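You operate a simulated robot arm through the tools that you are given. There is no shell and no other tool.

Carry out the task below with a simulated robot arm. There is one attempt and no reset: what you move stays moved.

JOB
Press the teal end plug into the small cream core.
Fine: core on the slide's stub, end plug on it, slide in, lever down; then lever back and slide out again. Leave the other end plugs.

It is judged by the outcome, as a careful person would: the job done as asked, and still so three seconds after it is handed in. It fails if anything else is knocked over, pushed out of place, dropped, spilled or broken.

ROBOT AND FRAMES
A 7-joint arm with a two-finger parallel gripper, fixed in place. Base frame: the origin is at the foot of the arm, x ahead of it, y to its left, z up; the work surface is at about z = 0.8. Lengths are in m, angles in degrees, forces in N, time in s.
With the tool pointing down near the work surface it reaches from about 0.44 to 0.92 m from the base axis. Its first joint turns from -143.0 to 143.0 degrees. Payload 3 kg.
The TCP is the grasp point between the finger pads, 0.03 m short of the fingertips. In the tool frame z runs along the fingers and y along their closing line. Largest opening 0.094 m; finger width 0.028, thickness 0.01; the body of the gripper, 0.05 by 0.096 m, starts 0.055 m behind the TCP.
Orientation is that of the tool frame in the base frame, as a unit quaternion [x, y, z, w]. With the fingers straight down and closing along the base's y, the tool's x points along the base's -x, its y along +y and its z along -z.

CONTROLS
- The arm moves only by the tool drive_tool. Its argument "rows" is a list of rows, each a list of 3 entries, a list of its own where there are three numbers: the finger opening in m, from 0 to 0.094, then the shift along the base's x, y, z in units of 20 mm (1.0 is 20 mm), then the turn, a rotation vector about the base's x, y, z in units of 4 degrees (1.0 is 4 degrees). In form: [[fingers, [tx, ty, tz], [wx, wy, wz]], ...]. A call has 1 to 20 rows; each row shifts and turns the commanded pose from where the row before left it. A call with a number of a shift or a turn outside -1 to 1 is refused whole. Each row takes 0.2 s and may step no farther than 0.05 m and 8.6 degrees from the row before; otherwise, or with a gripper value out of range, the whole call is refused. Where a pose cannot be reached the arm comes as near as it can. A force on the tool above 70 N (or 10 N above the force at the start of the call, whichever is more), or a blocked arm, ends the call early, and 0.2 s more pass. The fingers move at their own pace (about 0.072 m/s each) and stop on an object; they squeeze with about 25 N. The grip force told is the motor's: it shows also when the fingers shut on nothing. Time passes only in rows, and 0.2 s behind the last, so rows that do not move let the fingers close. It gives the time, the measured TCP pose, the force on the tool (base axes), the opening and the grip force at its end, in the units of the frame above (readings bear some noise), with the torque about the TCP (base axes, N m) and any sound that the robot's microphone picked up.
- Cameras (640 x 400 px; columns grow to the right, rows downward): "scene" is fixed at [0.4021, 0.4991, 1.5447]; the picture's right is [-0.90, -0.43, 0.00], its down [-0.33, 0.69, -0.64] and it looks along [0.28, -0.58, -0.76] (base axes); focal length 313 px, centre (320, 200). "wrist" rides on the gripper at [0.076, 0.014, -0.102] in the tool frame; the picture's right is [-0.18, 0.98, 0.00], its down [-0.75, -0.14, -0.64] and it looks along [-0.63, -0.12, 0.77] (tool axes); focal length 243 px, centre (320, 200). There is no depth. A picture from a camera that has moved, and an enlarged one, comes with that camera's place and axes in the base frame and with its lens.
- get_image(camera): a new picture of that camera. No time passes.
- zoom(camera, box): a new picture of the part [left, top, right, bottom] of that camera's present view, enlarged. No time passes.
- sign_off(): hands the job in; it is judged then, once.

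Places have to be worked out from the pictures, the camera data and where the tool is seen. Open the gripper and draw the arm clear of the work before you hand the job in, unless the task says otherwise.

The tools are called after "Emit:" as a command line: name --argument value ..., lists and objects as JSON in quotes. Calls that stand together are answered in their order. drive_tool: Moves the arm, as the interface text tells. Its arguments: {"type":"object","properties":{"rows":{"type":"array"}},"required":["rows"]} The other tools are called the same way: get_image (camera) takes a picture; zoom (camera, box) takes an enlarged picture of a part of a camera's view; sign_off () hands the job in.

At the start:

```text
time_s: 0.0
eef_pos: [0.5437, 0.0808, 1.2381]
tool_rot: [-0.001, 1.0, 0.0, 0.0]
force: [-0.6, 0.3, 0.3]
torque: [-0.01, 0.01, -0.02]
grip_width: 0.0942
finger_force: 0.1
```

scene: 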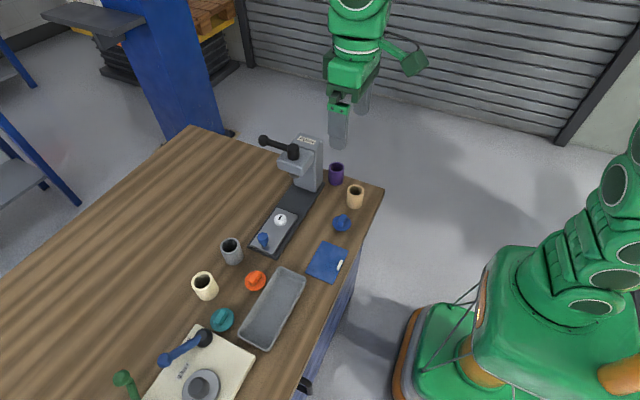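
wrist: 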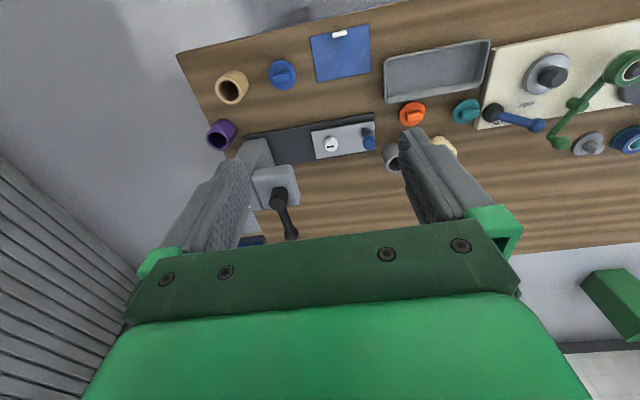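

I start by looking closer at the bench: the press, cores and plugs in both cameras.

Emit:
zoom --camera "scene" --box '[180, 120, 400, 260]'

Emit:
zoom --camera "scene" --box '[100, 220, 340, 400]'

Emit:
zoom --camera "wrist" --box '[180, 20, 400, 180]'

Emit:
zoom --camera "wrist" --box '[370, 20, 640, 180]'

```text
2.86 times, centred on (290, 190) of scene
camera zoom: at [0.4021, 0.4991, 1.5447], right [-0.9, -0.43, 0.0], down [-0.33, 0.69, -0.64], along [0.28, -0.58, -0.76], focal length 894 px, centre (406, 229)
```

zoom: 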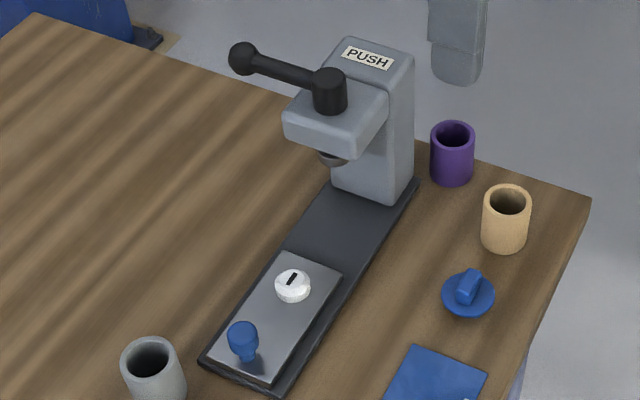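

```text
2.22 times, centred on (220, 310) of scene
camera zoom: at [0.4021, 0.4991, 1.5447], right [-0.9, -0.43, 0.0], down [-0.33, 0.69, -0.64], along [0.28, -0.58, -0.76], focal length 695 px, centre (542, -44)
```

zoom: 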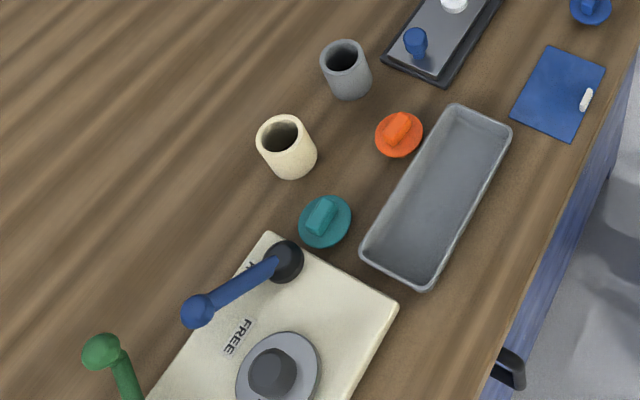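

```text
2.50 times, centred on (290, 100) of wrist
camera zoom: at [0.467, 0.0938, 1.3401], right [0.18, 0.98, 0.0], down [0.75, -0.14, 0.64], along [0.63, -0.12, -0.77], focal length 606 px, centre (395, 450)
```

zoom: 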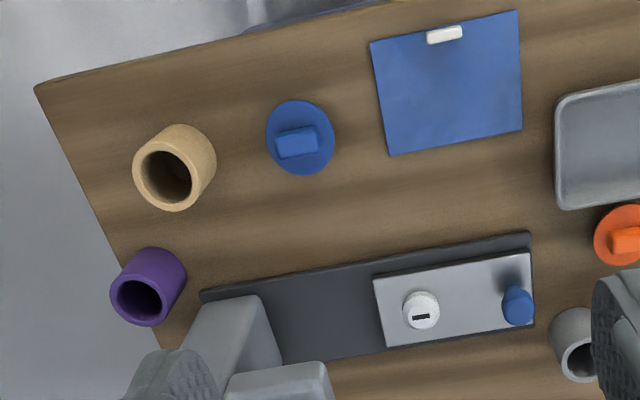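

```text
2.37 times, centred on (505, 100) of wrist
camera zoom: at [0.467, 0.0938, 1.3401], right [0.18, 0.98, 0.0], down [0.75, -0.14, 0.64], along [0.63, -0.12, -0.77], focal length 575 px, centre (-118, 437)
```

zoom: 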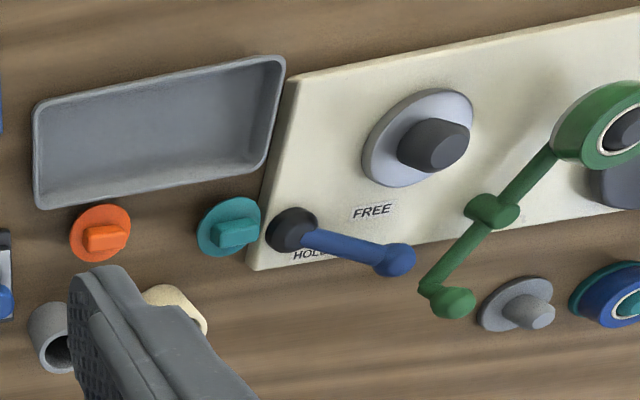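

The cream core stands near (0.80, 0.32), the teal plug near (0.715, 0.37) and the slide's stub near (0.73, 0.07). I zoom in on the press lever, the stub and the core to understand the shapes.

Emit:
zoom --camera "scene" --box '[240, 120, 350, 190]'

Emit:
zoom --camera "scene" --box '[235, 195, 315, 260]'

Emit:
zoom --camera "wrist" --box '[200, 130, 330, 250]'

Emit:
zoom --camera "scene" --box '[180, 250, 280, 340]'

```text
5.71 times, centred on (295, 155) of scene
camera zoom: at [0.4021, 0.4991, 1.5447], right [-0.9, -0.43, 0.0], down [-0.33, 0.69, -0.64], along [0.28, -0.58, -0.76], focal length 1787 px, centre (463, 457)
```

zoom: 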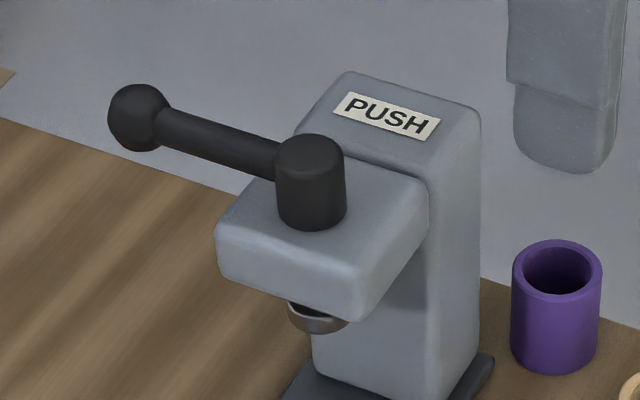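

```text
6.15 times, centred on (275, 228) of scene
camera zoom: at [0.4021, 0.4991, 1.5447], right [-0.9, -0.43, 0.0], down [-0.33, 0.69, -0.64], along [0.28, -0.58, -0.76], focal length 1925 px, centre (597, 31)
```

zoom: 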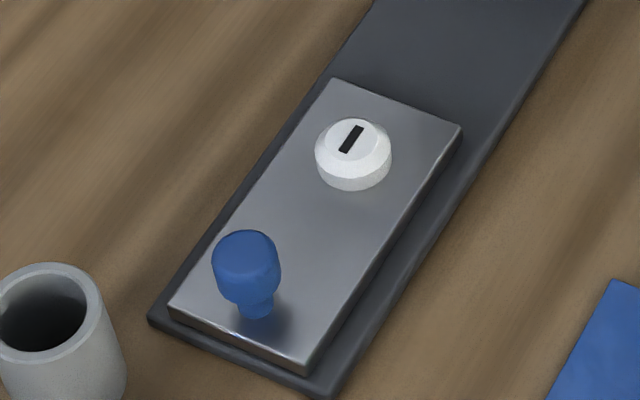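

```text
3.33 times, centred on (265, 190) of wrist
camera zoom: at [0.467, 0.0938, 1.3401], right [0.18, 0.98, 0.0], down [0.75, -0.14, 0.64], along [0.63, -0.12, -0.77], focal length 809 px, centre (503, 233)
```

zoom: 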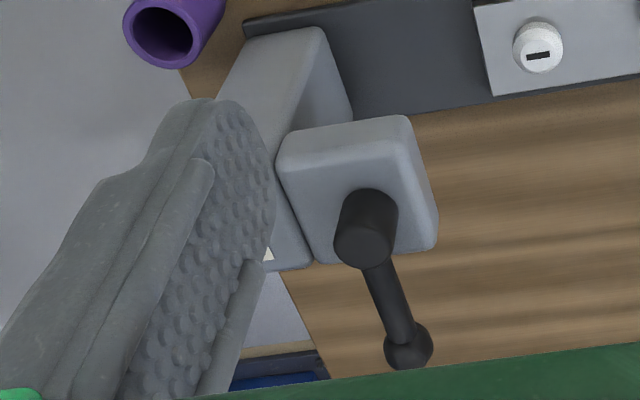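

```text
4.44 times, centred on (230, 295) of scene
camera zoom: at [0.4021, 0.4991, 1.5447], right [-0.9, -0.43, 0.0], down [-0.33, 0.69, -0.64], along [0.28, -0.58, -0.76], focal length 1390 px, centre (720, -222)
```

zoom: 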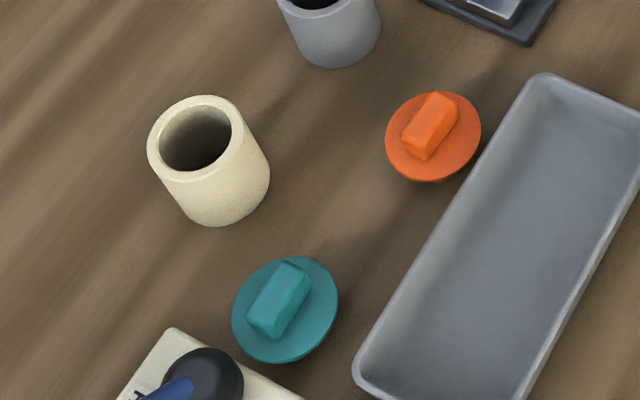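

The lever is a roughly horizontal bar, ball near (0.83, -0.04, 1.0), hub on top of the head. The teal plug's tab is long along y, so I want the fingers closing along x: I move towards the core/plug area while turning the tool -90° about z.

Emit:
drive_tool --rows '[[0.094, [0.5, 0.5, -0.4], [0, 0, -1]], [0.094, [0.5, 0.5, -0.4], [0, 0, -1]], [0.094, [0.5, 0.5, -0.4], [0, 0, -1]], [0.094, [0.5, 0.5, -0.4], [0, 0, -1]], [0.094, [0.5, 0.5, -0.4], [0, 0, -1]], [0.094, [0.5, 0.5, -0.4], [0, 0, -1]], [0.094, [0.5, 0.5, -0.4], [0, 0, -1]], [0.094, [0.5, 0.5, -0.4], [0, 0, -1]], [0.094, [0.5, 0.5, -0.4], [0, 0, -1]], [0.094, [0.5, 0.5, -0.4], [0, 0, -1]], [0.094, [0.5, 0.5, -0.4], [0, 0, -1]], [0.094, [0.5, 0.5, -0.4], [0, 0, -1]], [0.094, [0.5, 0.5, -0.4], [0, 0, -1]], [0.094, [0.5, 0.5, -0.4], [0, 0, -1]], [0.094, [0.5, 0.5, -0.4], [0, 0, -1]], [0.094, [0.5, 0.5, -0.4], [0, 0, -1]], [0.094, [0.5, 0.5, -0.4], [0, 0, -1]], [0.094, [0.5, 0.5, -0.4], [0, 0, -1]], [0.094, [0.5, 0.5, -0.4], [0, 0, -1]], [0.094, [0.5, 0.5, -0.4], [0, 0, -1]]]'

```text
time_s: 4.2
eef_pos: [0.7446, 0.2813, 1.0787]
tool_rot: [0.643, 0.766, 0.0, 0.0]
force: [-0.2, 0.1, 0.1]
torque: [-0.04, -0.03, 0.0]
grip_width: 0.0939
finger_force: 0.1
```

The arm got there with a -80° turn. I finish the turn to -90° and look.

Emit:
drive_tool --rows '[[0.094, [0, 0, 0], [0, 0, -1]], [0.094, [0, 0, 0], [0, 0, -1]], [0.094, [0, 0, 0], [0, 0, -0.5]], [0.094, [0, 0, 0], [0, 0, 0]]]'

Emit:
get_image --camera "wrist"

Emit:
get_image --camera "scene"

```text
time_s: 5.2
eef_pos: [0.7442, 0.2803, 1.0791]
tool_rot: [0.707, 0.707, 0.0, 0.001]
force: [0.3, -1.0, 0.2]
torque: [0.01, 0.01, 0.01]
grip_width: 0.0944
finger_force: 0.0
```

```text
taken
camera wrist: at [0.7578, 0.3555, 1.1803], right [0.98, -0.18, 0.0], down [-0.14, -0.75, 0.64], along [-0.12, -0.63, -0.77], focal length 243 px, centre (320, 200)
```

wrist: 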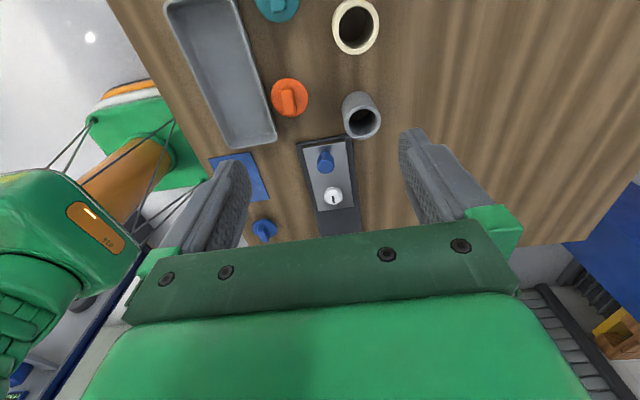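

```text
taken
```

scene: 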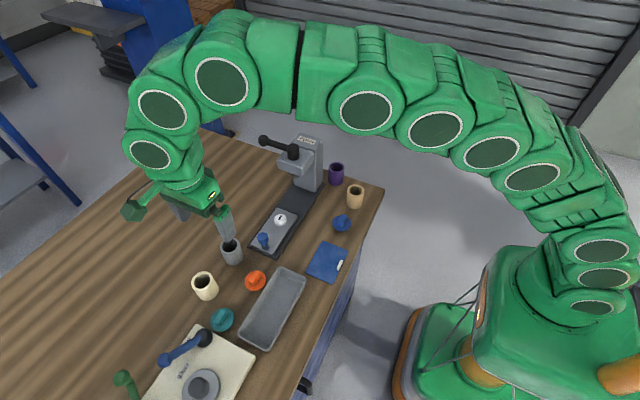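

The cream core and the teal plug are at the top edge of the wrist view; I back off along +y to view them better.

Emit:
drive_tool --rows '[[0.094, [0.2, 1, 0], [0, 0, 0]], [0.094, [0.2, 1, 0], [0, 0, 0]], [0.094, [0.2, 1, 0], [0, 0, 0]], [0.094, [0.2, 1, 0], [0, 0, 0]], [0.094, [0, 1, 0], [0, 0, 0]], [0.094, [0, 0, 0], [0, 0, 0]]]'

Emit:
get_image --camera "wrist"

Emit:
zoom --camera "wrist" --box '[240, 20, 400, 120]'

```text
time_s: 6.6
eef_pos: [0.7588, 0.3813, 1.0795]
tool_rot: [0.707, 0.707, 0.0, 0.0]
force: [-0.5, 0.0, -0.3]
torque: [0.0, 0.02, 0.0]
grip_width: 0.0938
finger_force: 0.1
```

```text
taken
camera wrist: at [0.773, 0.4563, 1.1808], right [0.98, -0.18, 0.0], down [-0.14, -0.75, 0.64], along [-0.12, -0.63, -0.77], focal length 243 px, centre (320, 200)
```

wrist: 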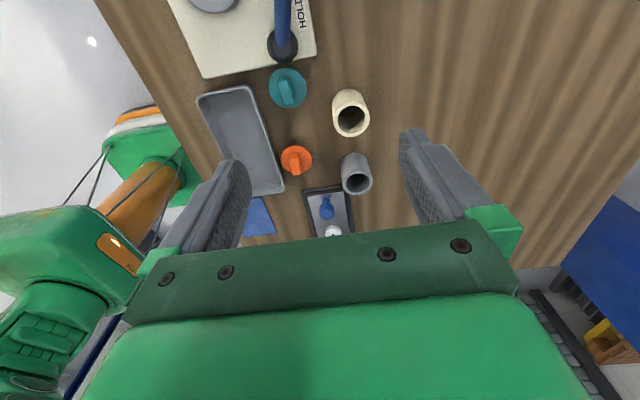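

```text
4.00 times, centred on (320, 70) of wrist
camera zoom: at [0.773, 0.4563, 1.1808], right [0.98, -0.18, 0.0], down [-0.14, -0.75, 0.64], along [-0.12, -0.63, -0.77], focal length 970 px, centre (320, 720)
```

zoom: 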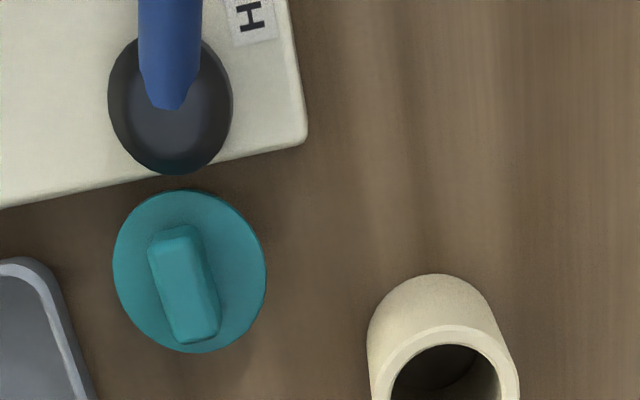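

I compute the teal plug at about (0.711, 0.367) with its tab along y, and the cream core at about (0.79, 0.322). I zoom for finer detail on the core and also compare the two light cores.

Emit:
zoom --camera "wrist" --box '[300, 80, 400, 200]'

Emit:
zoom --camera "scene" --box '[320, 150, 390, 240]'

Emit:
zoom --camera "scene" --box '[170, 220, 270, 310]'

```text
3.33 times, centred on (350, 140) of wrist
camera zoom: at [0.773, 0.4563, 1.1808], right [0.98, -0.18, 0.0], down [-0.14, -0.75, 0.64], along [-0.12, -0.63, -0.77], focal length 809 px, centre (220, 400)
```

zoom: 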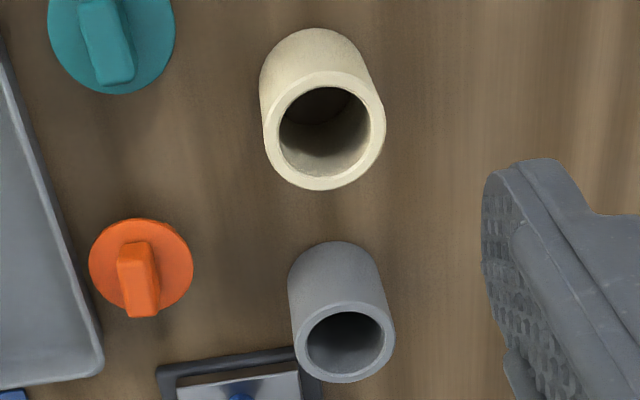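

```text
4.44 times, centred on (355, 195) of scene
camera zoom: at [0.4021, 0.4991, 1.5447], right [-0.9, -0.43, 0.0], down [-0.33, 0.69, -0.64], along [0.28, -0.58, -0.76], focal length 1390 px, centre (164, 222)
```

zoom: 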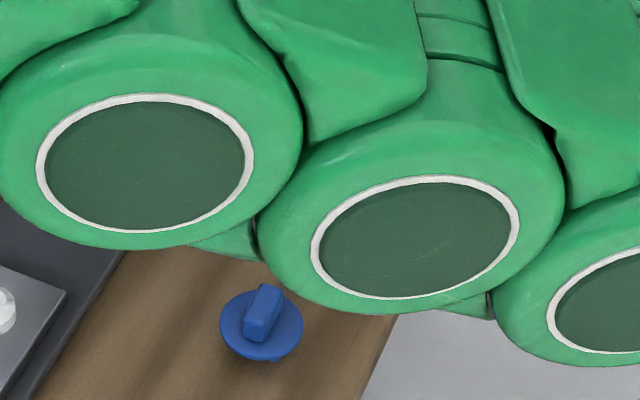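

```text
4.44 times, centred on (220, 265) of scene
camera zoom: at [0.4021, 0.4991, 1.5447], right [-0.9, -0.43, 0.0], down [-0.33, 0.69, -0.64], along [0.28, -0.58, -0.76], focal length 1390 px, centre (764, -89)
```

zoom: 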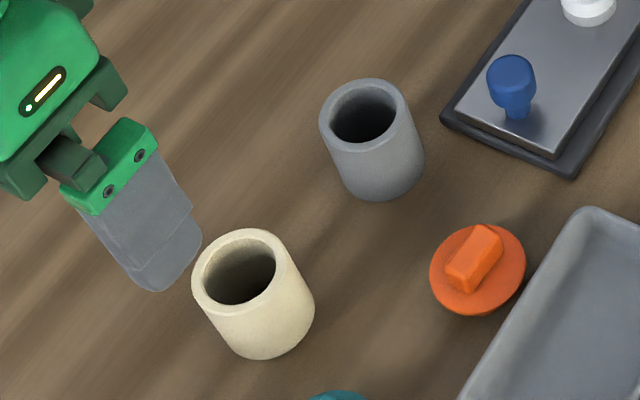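

Core centre is about (0.792, 0.324), outer diameter about 0.050, height about 0.055-0.06. I go to a hover above it with the tips still clear.

Emit:
drive_tool --rows '[[0.094, [0.21, -0.36, -0.8], [0, 0, 0]], [0.094, [0.21, -0.36, -0.8], [0, 0, 0]], [0.094, [0.21, -0.36, -0.8], [0, 0, 0]], [0.094, [0.21, -0.36, -0.8], [0, 0, 0]], [0.094, [0.21, -0.36, -0.8], [0, 0, 0]], [0.094, [0.21, -0.36, -0.8], [0, 0, 0]], [0.094, [0.2, -0.36, -0.8], [0, 0, 0]], [0.094, [0.2, -0.36, -0.8], [0, 0, 0]], [0.094, [0, 0, 0], [0, 0, 0]]]'

Emit:
get_image --camera "wrist"

Emit:
zoom --camera "scene" --box '[120, 180, 280, 320]'

```text
time_s: 8.6
eef_pos: [0.7936, 0.3235, 0.9499]
tool_rot: [0.707, 0.707, 0.001, 0.001]
force: [0.9, -0.5, 0.1]
torque: [0.02, 0.0, -0.01]
grip_width: 0.0942
finger_force: 0.1
```

```text
taken
camera wrist: at [0.8067, 0.3983, 1.0513], right [0.98, -0.18, 0.0], down [-0.14, -0.75, 0.64], along [-0.12, -0.63, -0.77], focal length 243 px, centre (320, 200)
```

wrist: 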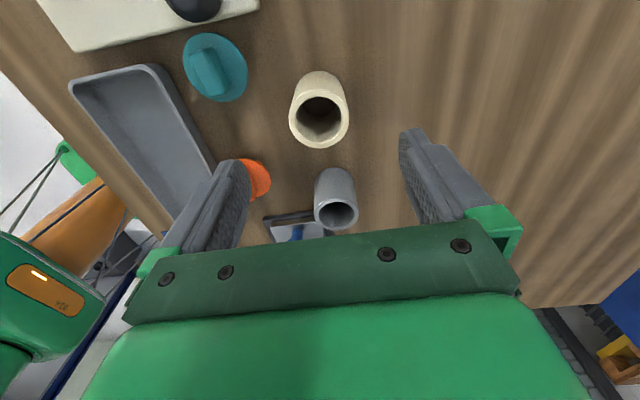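

```text
2.86 times, centred on (200, 250) of scene
camera zoom: at [0.4021, 0.4991, 1.5447], right [-0.9, -0.43, 0.0], down [-0.33, 0.69, -0.64], along [0.28, -0.58, -0.76], focal length 894 px, centre (663, 57)
```

zoom: 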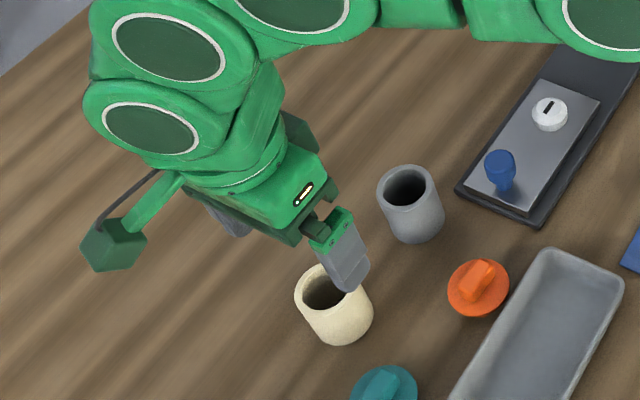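

The core's top centre comes out at (0.792, 0.324), just under the TCP. I descend to TCP z ≈ 0.85 (tips about 0.82) with the fingers open.

Emit:
drive_tool --rows '[[0.085, [-0.07, 0.03, -1], [0, 0, 0]], [0.085, [0, 0, -1], [0, 0, 0]], [0.085, [0, 0, -1], [0, 0, 0]], [0.085, [0, 0, -1], [0, 0, 0]], [0.085, [0, 0, -0.9], [0, 0, 0]], [0.085, [0, 0, 0], [0, 0, 0]]]'

Emit:
get_image --camera "wrist"

Emit:
zoom --camera "scene" --box '[140, 220, 260, 320]'

```text
time_s: 10.0
eef_pos: [0.7922, 0.3229, 0.8513]
tool_rot: [0.707, 0.707, 0.0, 0.0]
force: [-0.3, 0.3, -0.2]
torque: [0.01, 0.0, -0.03]
grip_width: 0.0847
finger_force: 0.1
```

```text
taken
camera wrist: at [0.8059, 0.3982, 0.953], right [0.98, -0.18, 0.0], down [-0.14, -0.75, 0.64], along [-0.12, -0.63, -0.77], focal length 243 px, centre (320, 200)
```

wrist: 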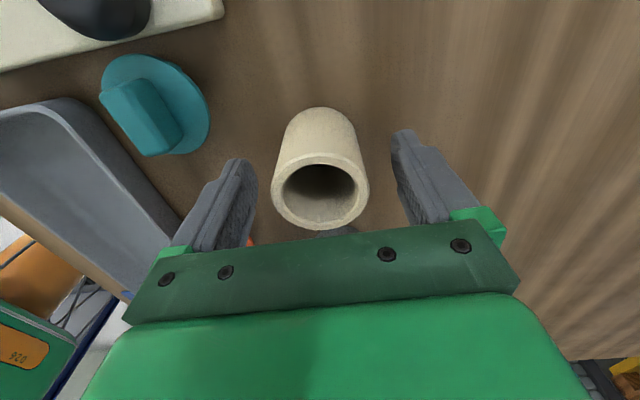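

```text
4.00 times, centred on (200, 270) of scene
camera zoom: at [0.4021, 0.4991, 1.5447], right [-0.9, -0.43, 0.0], down [-0.33, 0.69, -0.64], along [0.28, -0.58, -0.76], focal length 1251 px, centre (800, -80)
```

zoom: 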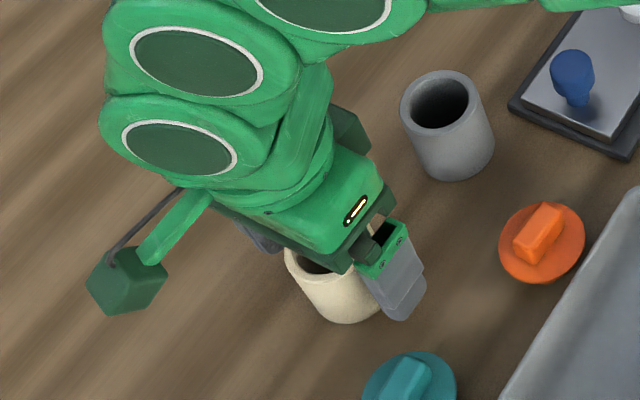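

The core is centred between the fingers, top at about z 0.857. I close the gripper on it.

Emit:
drive_tool --rows '[[0.04, [0, 0, 0], [0, 0, 0]], [0.04, [0, 0, 0], [0, 0, 0]], [0.04, [0, 0, 0], [0, 0, 0]], [0.04, [0, 0, 0], [0, 0, 0]]]'

Emit:
get_image --camera "wrist"

```text
time_s: 11.0
eef_pos: [0.7923, 0.3241, 0.8514]
tool_rot: [0.707, 0.707, 0.0, 0.0]
force: [0.3, -0.3, 1.0]
torque: [0.02, -0.01, -0.03]
grip_width: 0.0487
finger_force: 24.4
```

```text
taken
camera wrist: at [0.806, 0.3983, 0.9534], right [0.98, -0.18, 0.0], down [-0.14, -0.75, 0.64], along [-0.12, -0.63, -0.77], focal length 243 px, centre (320, 200)
```

wrist: 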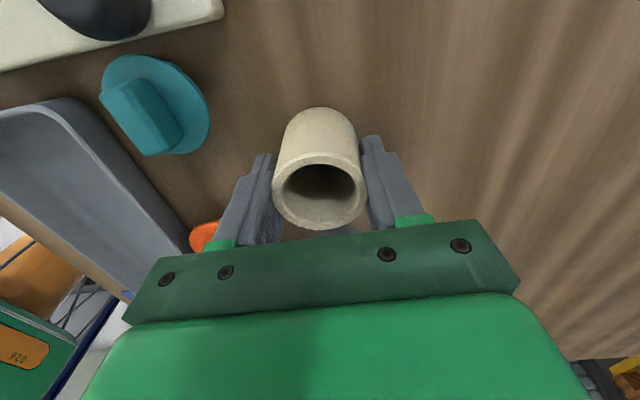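

Held at 0.0487 m wide with 24 N. I lift it straight up 0.1 m.

Emit:
drive_tool --rows '[[0.04, [0, 0, 0.3], [0, 0, 0]], [0.04, [0, 0, 0.6], [0, 0, 0]], [0.04, [0, 0, 1], [0, 0, 0]], [0.04, [0, 0, 1], [0, 0, 0]], [0.04, [0, 0, 1], [0, 0, 0]], [0.04, [0, 0, 1], [0, 0, 0]], [0.04, [0, 0, 1], [0, 0, 0]], [0.04, [0, 0, 0], [0, 0, 0]]]'

Emit:
get_image --camera "wrist"

Emit:
get_image --camera "scene"

```text
time_s: 12.8
eef_pos: [0.7928, 0.3243, 0.9705]
tool_rot: [0.707, 0.707, 0.0, 0.0]
force: [0.1, 0.3, -0.9]
torque: [0.02, 0.04, -0.04]
grip_width: 0.0493
finger_force: 24.9
```

```text
taken
camera wrist: at [0.8057, 0.3989, 1.0729], right [0.98, -0.18, 0.0], down [-0.14, -0.75, 0.64], along [-0.12, -0.63, -0.77], focal length 243 px, centre (320, 200)
```

wrist: 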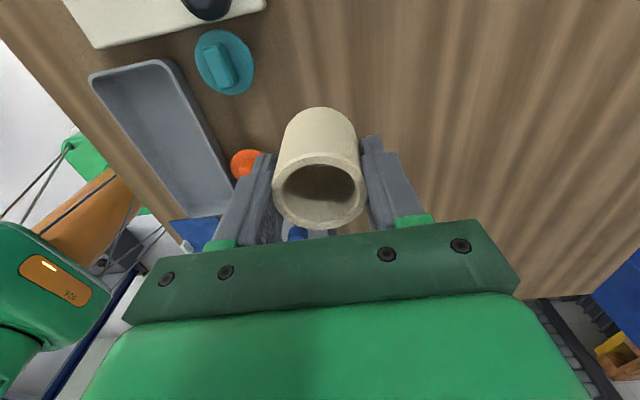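

```text
taken
```

scene: 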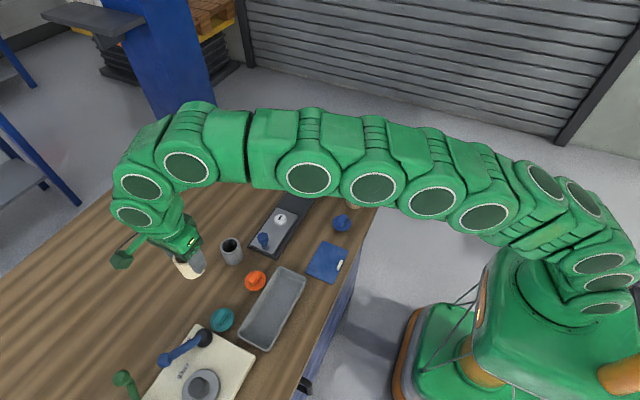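

The core is held upright. I carry it at this height towards the press, offset in +x from the stub so the camera can see the stub beside the core.

Emit:
drive_tool --rows '[[0.04, [0, -0.5, 0], [0, 0, 0]], [0.04, [0, -1, 0], [0, 0, 0]], [0.04, [0, -1, 0], [0, 0, 0]], [0.04, [0, -1, 0], [0, 0, 0]], [0.04, [0, -1, 0], [0, 0, 0]], [0.04, [0, -1, 0], [0, 0, 0]], [0.04, [0, -1, 0], [0, 0, 0]], [0.04, [0, -1, 0], [0, 0, 0]], [0.04, [0, -1, 0], [0, 0, 0]], [0.04, [0, -1, 0], [0, 0, 0]], [0.04, [0, -1, 0], [0, 0, 0]], [0.04, [0, -0.6, 0], [0, 0, 0]], [0.04, [0, 0, 0], [0, 0, 0]]]'

Emit:
get_image --camera "wrist"

Emit:
zoom --camera "wrist" --box '[160, 60, 320, 220]'

```text
time_s: 15.6
eef_pos: [0.7918, 0.1014, 0.97]
tool_rot: [0.707, 0.708, 0.0, 0.0]
force: [0.3, -0.4, -1.0]
torque: [0.0, 0.01, 0.02]
grip_width: 0.0489
finger_force: 25.5
```

```text
taken
camera wrist: at [0.8048, 0.177, 1.072], right [0.98, -0.18, 0.0], down [-0.14, -0.75, 0.64], along [-0.12, -0.63, -0.77], focal length 243 px, centre (320, 200)
```

wrist: 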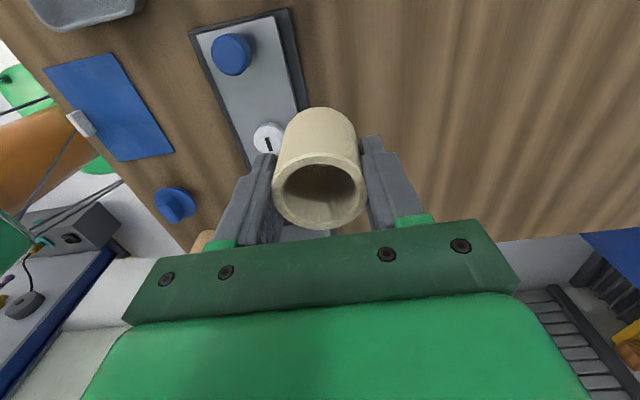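

```text
2.50 times, centred on (240, 140) of wrist
camera zoom: at [0.8048, 0.177, 1.072], right [0.98, -0.18, 0.0], down [-0.14, -0.75, 0.64], along [-0.12, -0.63, -0.77], focal length 606 px, centre (520, 350)
```

zoom: 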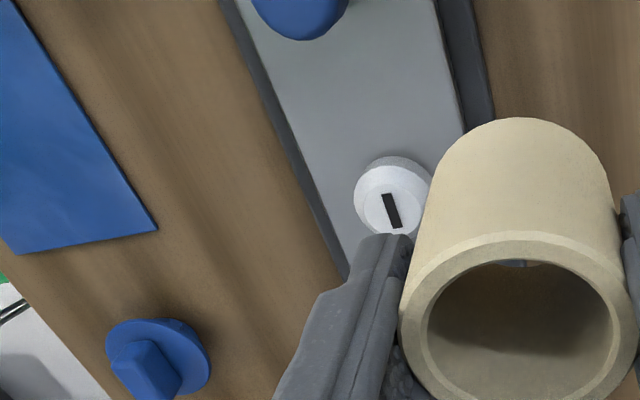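

Stub top comes out near (0.729, 0.068) assuming its height ~0.835. I move over it at the same height for a check.

Emit:
drive_tool --rows '[[0.04, [-0.8, -0.4, 0], [0, 0, 0]], [0.04, [-0.8, -0.4, 0], [0, 0, 0]], [0.04, [-0.8, -0.4, 0], [0, 0, 0]], [0.04, [-0.76, -0.46, 0], [0, 0, 0]], [0.04, [0, 0, 0], [0, 0, 0]]]'

Emit:
get_image --camera "wrist"

Emit:
zoom --camera "wrist" --box '[250, 40, 390, 160]'

Emit:
zoom --camera "scene" --box '[210, 140, 350, 260]'

```text
time_s: 16.8
eef_pos: [0.7268, 0.0697, 0.9715]
tool_rot: [0.707, 0.707, 0.001, 0.0]
force: [0.0, -1.1, -0.4]
torque: [0.03, 0.02, 0.03]
grip_width: 0.049
finger_force: 24.2
```

```text
taken
camera wrist: at [0.7411, 0.1434, 1.0728], right [0.98, -0.18, 0.0], down [-0.14, -0.75, 0.64], along [-0.12, -0.63, -0.77], focal length 243 px, centre (320, 200)
```

wrist: 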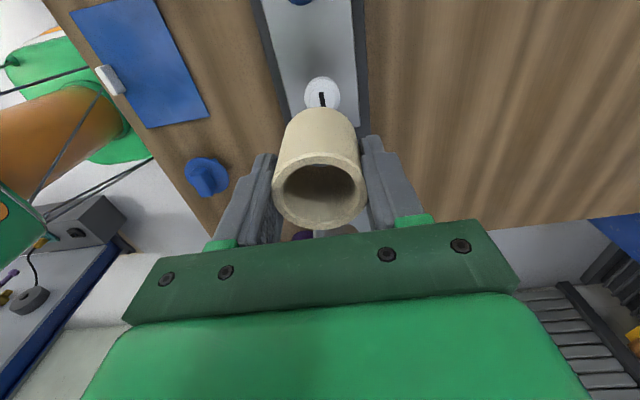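

```text
3.33 times, centred on (320, 100) of wrist
camera zoom: at [0.7411, 0.1434, 1.0728], right [0.98, -0.18, 0.0], down [-0.14, -0.75, 0.64], along [-0.12, -0.63, -0.77], focal length 809 px, centre (320, 533)
```

zoom: 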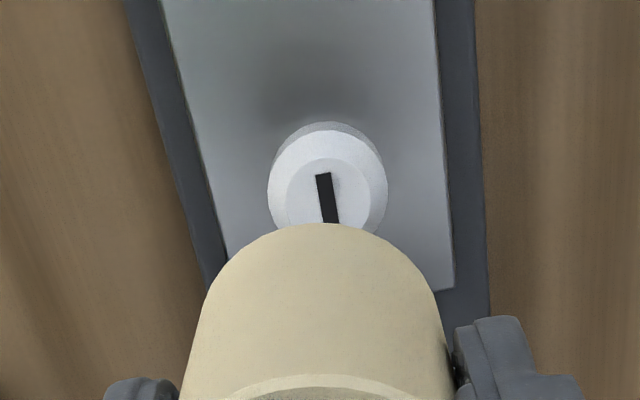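

```text
3.33 times, centred on (280, 200) of scene
camera zoom: at [0.4021, 0.4991, 1.5447], right [-0.9, -0.43, 0.0], down [-0.33, 0.69, -0.64], along [0.28, -0.58, -0.76], focal length 1043 px, centre (453, 200)
```

zoom: 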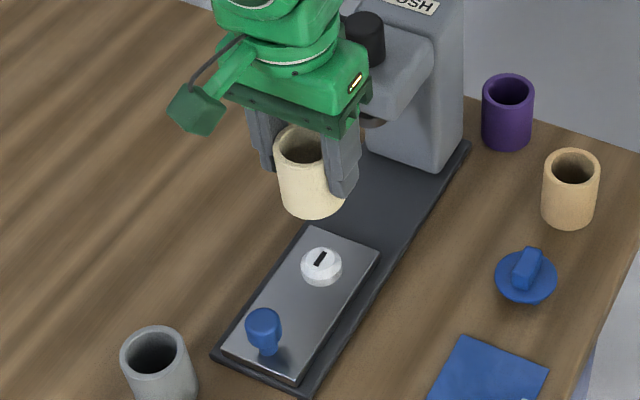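

The stub is slightly behind the core's lower edge in this view. I raise a bit so the whole stub shows, for a precise fix.

Emit:
drive_tool --rows '[[0.04, [0, 0, 1], [0, 0, 0]], [0.04, [0, 0, 1], [0, 0, 0]], [0.04, [0, 0, 1], [0, 0, 0]], [0.04, [0, 0, 1], [0, 0, 0]], [0.04, [0, 0, 0], [0, 0, 0]], [0.04, [0, 0, 0], [0, 0, 0]]]'

Emit:
zoom --camera "wrist" --box '[285, 50, 355, 110]'

Emit:
zoom --camera "wrist" --box '[240, 20, 400, 120]'

```text
time_s: 18.2
eef_pos: [0.728, 0.0682, 1.0511]
tool_rot: [0.707, 0.708, 0.0, 0.001]
force: [0.0, -0.7, -0.3]
torque: [0.01, -0.01, 0.01]
grip_width: 0.049
finger_force: 24.8
```

```text
6.67 times, centred on (320, 80) of wrist
camera zoom: at [0.7412, 0.1427, 1.1518], right [0.98, -0.18, 0.0], down [-0.14, -0.75, 0.64], along [-0.12, -0.63, -0.77], focal length 1618 px, centre (320, 1000)
```

zoom: 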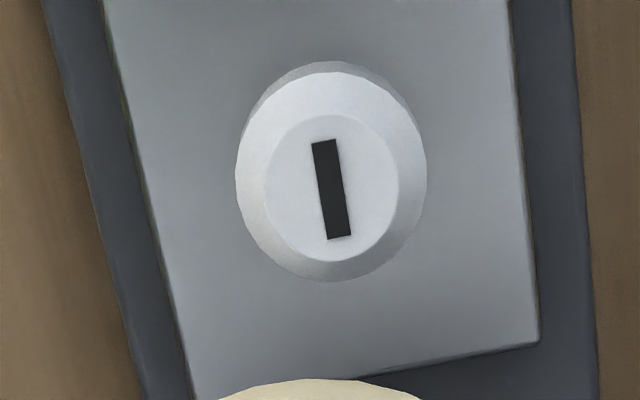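

```text
4.00 times, centred on (320, 70) of wrist
camera zoom: at [0.7412, 0.1427, 1.1518], right [0.98, -0.18, 0.0], down [-0.14, -0.75, 0.64], along [-0.12, -0.63, -0.77], focal length 970 px, centre (320, 720)
```

zoom: 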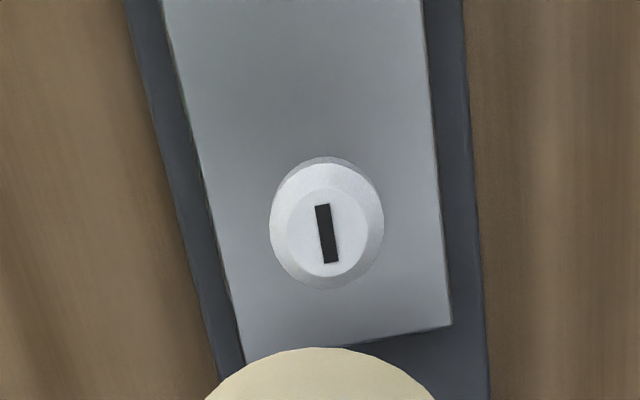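

The stub centre now works out to (0.7315, 0.072), top ≈ 0.839, diameter ≈ 0.034 with a wide chamfer; core bore ≈ 0.038. I shift +2.9 mm x, +3.3 mm y and descend to just above the stub.

Emit:
drive_tool --rows '[[0.04, [0.145, 0.165, 0], [0, 0, 0]], [0.04, [0, 0, -1], [0, 0, 0]], [0.04, [0, 0, -1], [0, 0, 0]], [0.04, [0, 0, -1], [0, 0, 0]], [0.04, [0, 0, -1], [0, 0, 0]], [0.04, [0, 0, -1], [0, 0, 0]], [0.04, [0, 0, -1], [0, 0, 0]], [0.04, [0, 0, -1], [0, 0, 0]], [0.04, [0, 0, -0.5], [0, 0, 0]], [0.04, [0, 0, 0], [0, 0, 0]]]'

Emit:
get_image --camera "wrist"

Emit:
zoom --camera "scene" --box '[230, 160, 330, 250]'

Emit:
zoom --camera "wrist" --box '[260, 80, 380, 240]'

```text
time_s: 20.4
eef_pos: [0.7319, 0.0712, 0.9006]
tool_rot: [0.707, 0.707, 0.0, 0.0]
force: [0.9, 1.3, -0.9]
torque: [-0.01, -0.03, 0.07]
grip_width: 0.0491
finger_force: 24.4
```

```text
taken
camera wrist: at [0.7452, 0.1457, 1.0015], right [0.98, -0.18, 0.0], down [-0.14, -0.75, 0.64], along [-0.12, -0.63, -0.77], focal length 243 px, centre (320, 200)
```

wrist: 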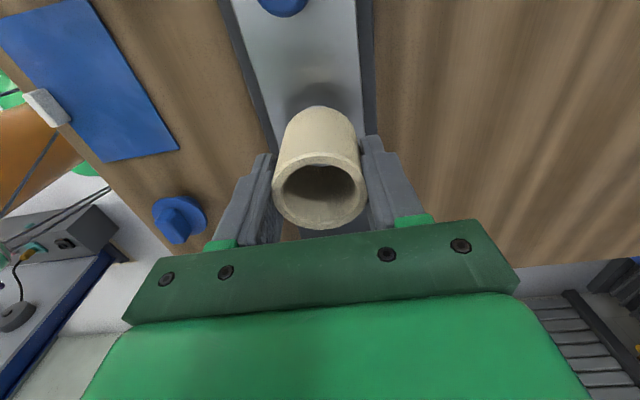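

```text
4.44 times, centred on (280, 205) of scene
camera zoom: at [0.4021, 0.4991, 1.5447], right [-0.9, -0.43, 0.0], down [-0.33, 0.69, -0.64], along [0.28, -0.58, -0.76], focal length 1390 px, centre (498, 178)
```

zoom: 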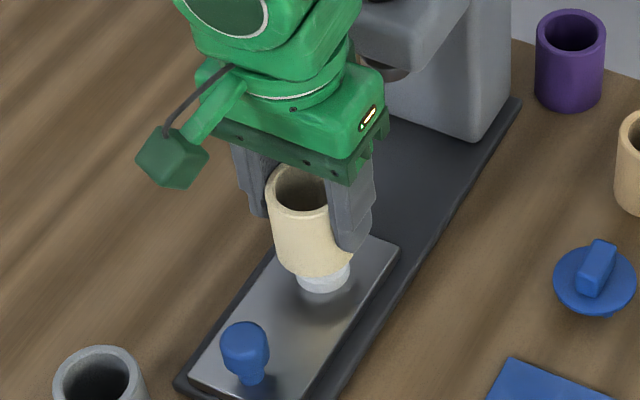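

```text
2.50 times, centred on (320, 160) of wrist
camera zoom: at [0.7452, 0.1457, 1.0015], right [0.98, -0.18, 0.0], down [-0.14, -0.75, 0.64], along [-0.12, -0.63, -0.77], focal length 606 px, centre (320, 300)
```

zoom: 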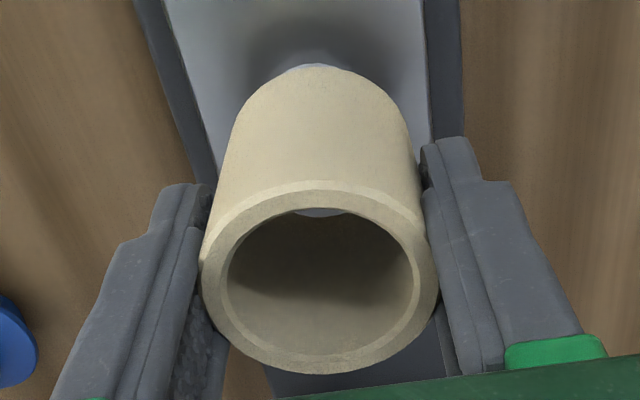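

Alignment looks good from both views. I lower in small steps and watch the force.

Emit:
drive_tool --rows '[[0.04, [0, 0, -0.25], [0, 0, 0]], [0.04, [0, 0, -0.25], [0, 0, 0]], [0.04, [0, 0, -0.25], [0, 0, 0]], [0.04, [0, 0, 0], [0, 0, 0]]]'

Emit:
zoom --camera "scene" --box '[230, 160, 330, 250]'

Emit:
zoom --camera "wrist" --box '[260, 80, 380, 240]'

```text
time_s: 21.4
eef_pos: [0.7313, 0.0717, 0.8858]
tool_rot: [0.706, 0.708, 0.001, 0.001]
force: [0.1, 0.3, -0.4]
torque: [0.0, 0.02, -0.03]
grip_width: 0.0488
finger_force: 25.4
```

```text
4.44 times, centred on (280, 205) of scene
camera zoom: at [0.4021, 0.4991, 1.5447], right [-0.9, -0.43, 0.0], down [-0.33, 0.69, -0.64], along [0.28, -0.58, -0.76], focal length 1390 px, centre (498, 178)
```

zoom: 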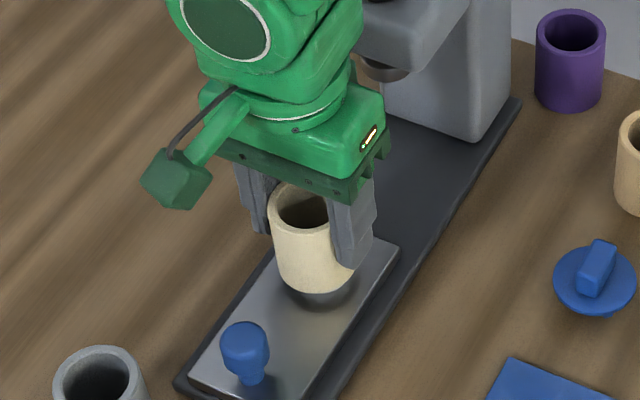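

```text
2.50 times, centred on (320, 160) of wrist
camera zoom: at [0.7449, 0.1472, 0.9868], right [0.98, -0.18, 0.0], down [-0.14, -0.75, 0.64], along [-0.12, -0.63, -0.77], focal length 606 px, centre (320, 300)
```

zoom: 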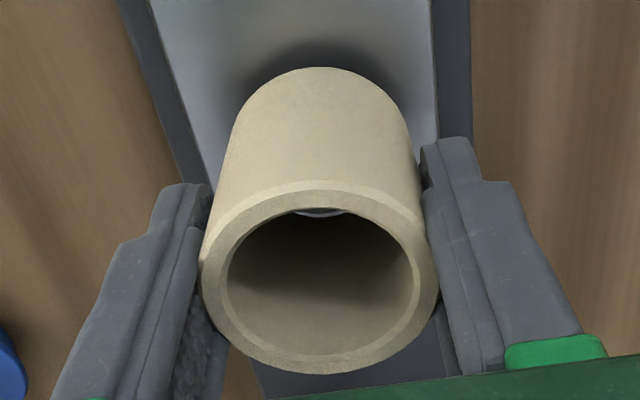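

No contact force; the core is now around the stub's chamfer. I continue down gently.

Emit:
drive_tool --rows '[[0.04, [0, 0, -0.2], [0, 0, 0]], [0.04, [0, 0, -0.2], [0, 0, 0]], [0.04, [0, 0, 0], [0, 0, 0]]]'

Emit:
zoom --camera "scene" --box '[230, 160, 330, 250]'

```text
time_s: 22.2
eef_pos: [0.7314, 0.0718, 0.8763]
tool_rot: [0.706, 0.708, 0.0, 0.0]
force: [-4.6, -0.4, -2.4]
torque: [-0.05, 0.16, -0.02]
grip_width: 0.0492
finger_force: 24.7
```

```text
4.44 times, centred on (280, 205) of scene
camera zoom: at [0.4021, 0.4991, 1.5447], right [-0.9, -0.43, 0.0], down [-0.33, 0.69, -0.64], along [0.28, -0.58, -0.76], focal length 1390 px, centre (498, 178)
```

zoom: 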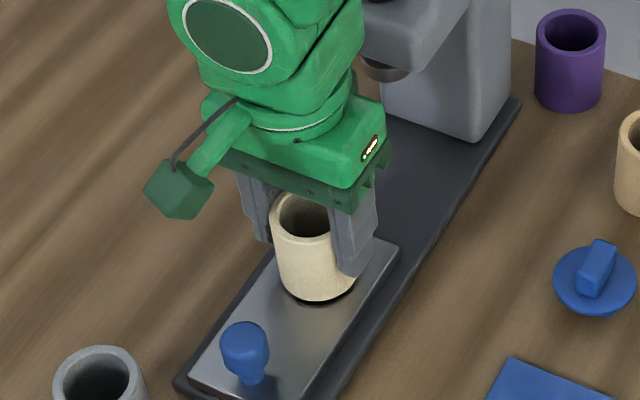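

A side force of -4.6 N in x says the core bears on the stub's +x... side, so I ease the tool about 1 mm towards -x and go on down in small steps.

Emit:
drive_tool --rows '[[0.04, [-0.05, 0, 0], [0, 0, 0]], [0.04, [0, 0, -0.1], [0, 0, 0]], [0.04, [0, 0, -0.1], [0, 0, 0]], [0.04, [0, 0, 0], [0, 0, 0]]]'

```text
time_s: 23.2
eef_pos: [0.7298, 0.0709, 0.8741]
tool_rot: [0.707, 0.707, 0.0, 0.0]
force: [1.1, -2.2, 6.3]
torque: [-0.06, 0.04, -0.06]
grip_width: 0.0492
finger_force: 24.9
```

Now 6 N upwards: either seated or resting on the stub. I look closely.

Emit:
zoom --camera "scene" --box '[250, 185, 310, 235]'

Emit:
zoom --camera "wrist" --box '[260, 80, 380, 240]'

```text
8.00 times, centred on (280, 210) of scene
camera zoom: at [0.4021, 0.4991, 1.5447], right [-0.9, -0.43, 0.0], down [-0.33, 0.69, -0.64], along [0.28, -0.58, -0.76], focal length 2502 px, centre (640, 120)
```

zoom: 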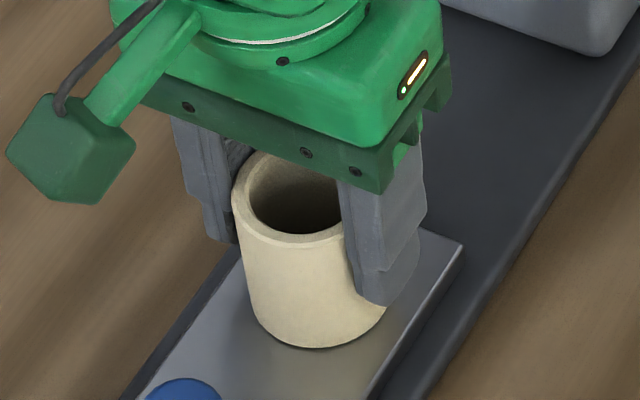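

```text
2.50 times, centred on (320, 160) of wrist
camera zoom: at [0.7439, 0.1473, 0.9754], right [0.98, -0.18, 0.0], down [-0.14, -0.75, 0.64], along [-0.12, -0.63, -0.77], focal length 606 px, centre (320, 300)
```

zoom: 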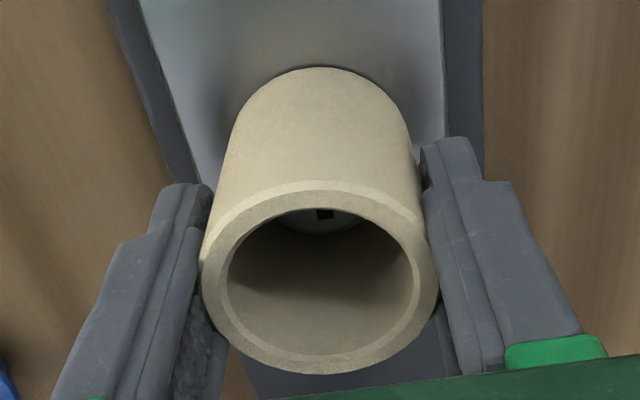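

It looks seated or within a millimetre of the plate. One more millimetre down to confirm by force.

Emit:
drive_tool --rows '[[0.04, [0, 0, -0.06], [0, 0, 0]], [0.04, [0, 0, 0], [0, 0, 0]]]'

```text
time_s: 23.8
eef_pos: [0.7303, 0.0728, 0.8722]
tool_rot: [0.707, 0.707, 0.0, 0.0]
force: [6.0, -1.3, 10.3]
torque: [-0.01, -0.24, -0.07]
grip_width: 0.0488
finger_force: 24.7
```

The x force has flipped to +6 N, so I overcorrected a little; I shift back 0.5 mm in x and press another 1 mm.

Emit:
drive_tool --rows '[[0.04, [0.025, 0, 0], [0, 0, 0]], [0.04, [0, 0, -0.05], [0, 0, 0]], [0.04, [0, 0, 0], [0, 0, 0]]]'

Emit:
zoom --camera "scene" --box '[250, 185, 310, 235]'

```text
time_s: 24.6
eef_pos: [0.73, 0.072, 0.8701]
tool_rot: [0.707, 0.707, 0.001, 0.0]
force: [1.2, -0.9, 8.5]
torque: [0.01, -0.17, -0.06]
grip_width: 0.0492
finger_force: 25.2
```

```text
8.00 times, centred on (280, 210) of scene
camera zoom: at [0.4021, 0.4991, 1.5447], right [-0.9, -0.43, 0.0], down [-0.33, 0.69, -0.64], along [0.28, -0.58, -0.76], focal length 2502 px, centre (640, 120)
```

zoom: 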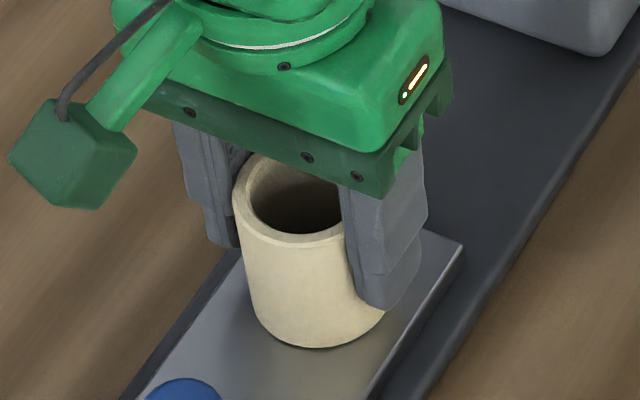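

The core's bottom no longer moves while the fingers creep down it, so it is seated on the plate. I open the fingers and rise straight up.

Emit:
drive_tool --rows '[[0.055, [0, 0, 0], [0, 0, 0]], [0.08, [0, 0, 0], [0, 0, 0]], [0.08, [0, 0, 0], [0, 0, 0]], [0.08, [0, 0, 0.5], [0, 0, 0]], [0.08, [0, 0, 1], [0, 0, 0]], [0.08, [0, 0, 1], [0, 0, 0]], [0.08, [0, 0, 1], [0, 0, 0]], [0.08, [0, 0, 1], [0, 0, 0]], [0.08, [0, 0, 1], [0, 0, 0]], [0.08, [0, 0, 0.5], [0, 0, 0]], [0.08, [0, 0, 0], [0, 0, 0]]]'

Emit:
get_image --camera "wrist"

Emit:
zoom --camera "scene" --box '[230, 160, 330, 250]'

```text
time_s: 27.0
eef_pos: [0.73, 0.0713, 0.9919]
tool_rot: [0.707, 0.707, 0.0, 0.001]
force: [0.0, 0.4, 0.4]
torque: [0.0, -0.03, -0.01]
grip_width: 0.0802
finger_force: 0.1
```

```text
taken
camera wrist: at [0.7446, 0.1466, 1.0929], right [0.98, -0.18, 0.0], down [-0.14, -0.75, 0.64], along [-0.12, -0.63, -0.77], focal length 243 px, centre (320, 200)
```

wrist: 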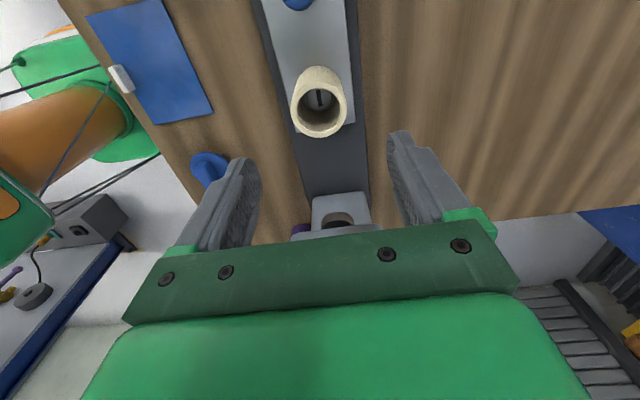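

```text
4.44 times, centred on (280, 205) of scene
camera zoom: at [0.4021, 0.4991, 1.5447], right [-0.9, -0.43, 0.0], down [-0.33, 0.69, -0.64], along [0.28, -0.58, -0.76], focal length 1390 px, centre (498, 178)
```

zoom: 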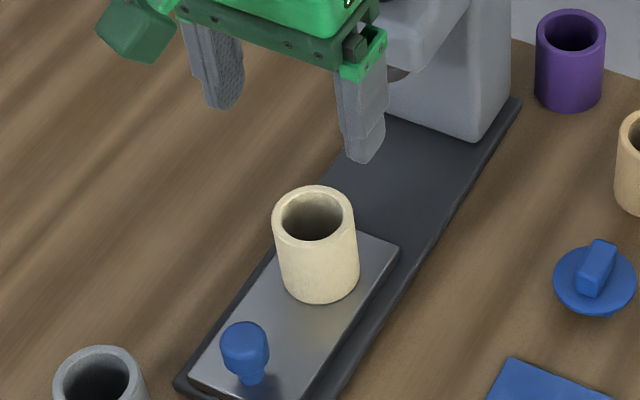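

The core stands upright on the stub. Now to the teal plug: I move to a hover above about (0.711, 0.367).

Emit:
drive_tool --rows '[[0.06, [-0.066, 0.984, 0], [0, 0, 0]], [0.06, [-0.066, 0.984, 0], [0, 0, 0]], [0.06, [-0.066, 0.984, 0], [0, 0, 0]], [0.06, [-0.066, 0.984, 0], [0, 0, 0]], [0.06, [-0.066, 0.984, 0], [0, 0, 0]], [0.06, [-0.066, 0.984, 0], [0, 0, 0]], [0.06, [-0.066, 0.984, 0], [0, 0, 0]], [0.06, [-0.066, 0.984, 0], [0, 0, 0]], [0.06, [-0.066, 0.984, 0], [0, 0, 0]], [0.06, [-0.066, 0.984, 0], [0, 0, 0]], [0.06, [-0.066, 0.984, 0], [0, 0, 0]], [0.06, [-0.066, 0.984, 0], [0, 0, 0]], [0.06, [-0.066, 0.984, 0], [0, 0, 0]], [0.06, [-0.066, 0.984, 0], [0, 0, 0]], [0.06, [-0.066, 0.984, 0], [0, 0, 0]], [0.06, [0, 0, 0], [0, 0, 0]]]'

Emit:
get_image --camera "wrist"

Emit:
zoom --camera "wrist" --box '[260, 50, 380, 150]'

Emit:
zoom --camera "scene" --box '[140, 220, 300, 360]'

```text
time_s: 30.4
eef_pos: [0.7104, 0.369, 0.9907]
tool_rot: [0.707, 0.707, 0.0, -0.001]
force: [0.9, -0.7, -0.3]
torque: [0.03, 0.01, -0.01]
grip_width: 0.0599
finger_force: 0.1
```

```text
taken
camera wrist: at [0.724, 0.4431, 1.0919], right [0.98, -0.18, 0.0], down [-0.14, -0.75, 0.64], along [-0.12, -0.63, -0.77], focal length 243 px, centre (320, 200)
```

wrist: 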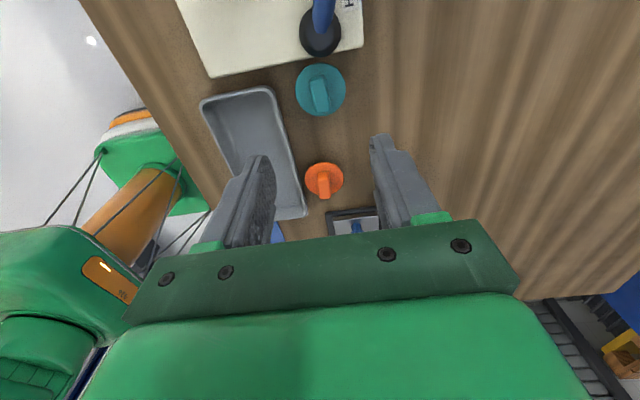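

```text
4.00 times, centred on (320, 100) of wrist
camera zoom: at [0.724, 0.4431, 1.0919], right [0.98, -0.18, 0.0], down [-0.14, -0.75, 0.64], along [-0.12, -0.63, -0.77], focal length 970 px, centre (320, 600)
```

zoom: 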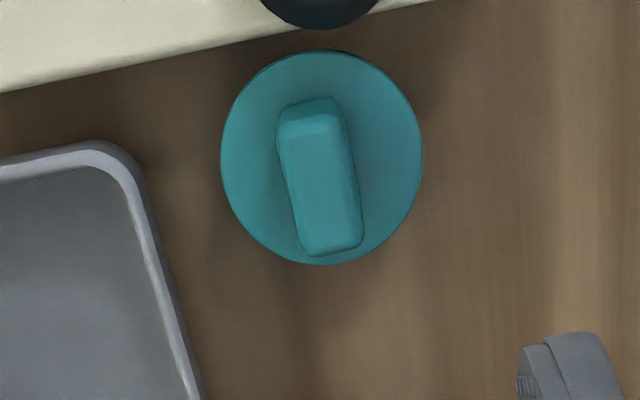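

```text
2.86 times, centred on (220, 290) of scene
camera zoom: at [0.4021, 0.4991, 1.5447], right [-0.9, -0.43, 0.0], down [-0.33, 0.69, -0.64], along [0.28, -0.58, -0.76], focal length 894 px, centre (606, -57)
```

zoom: 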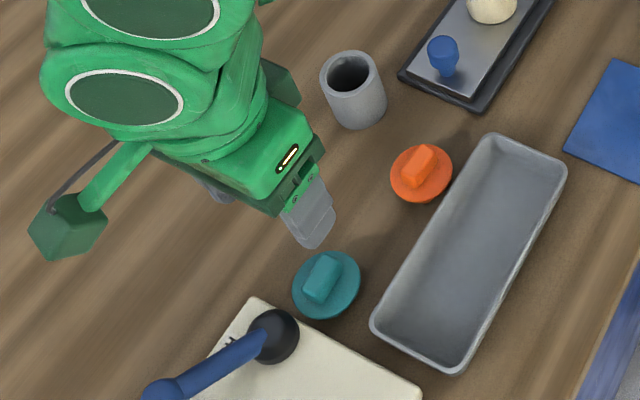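

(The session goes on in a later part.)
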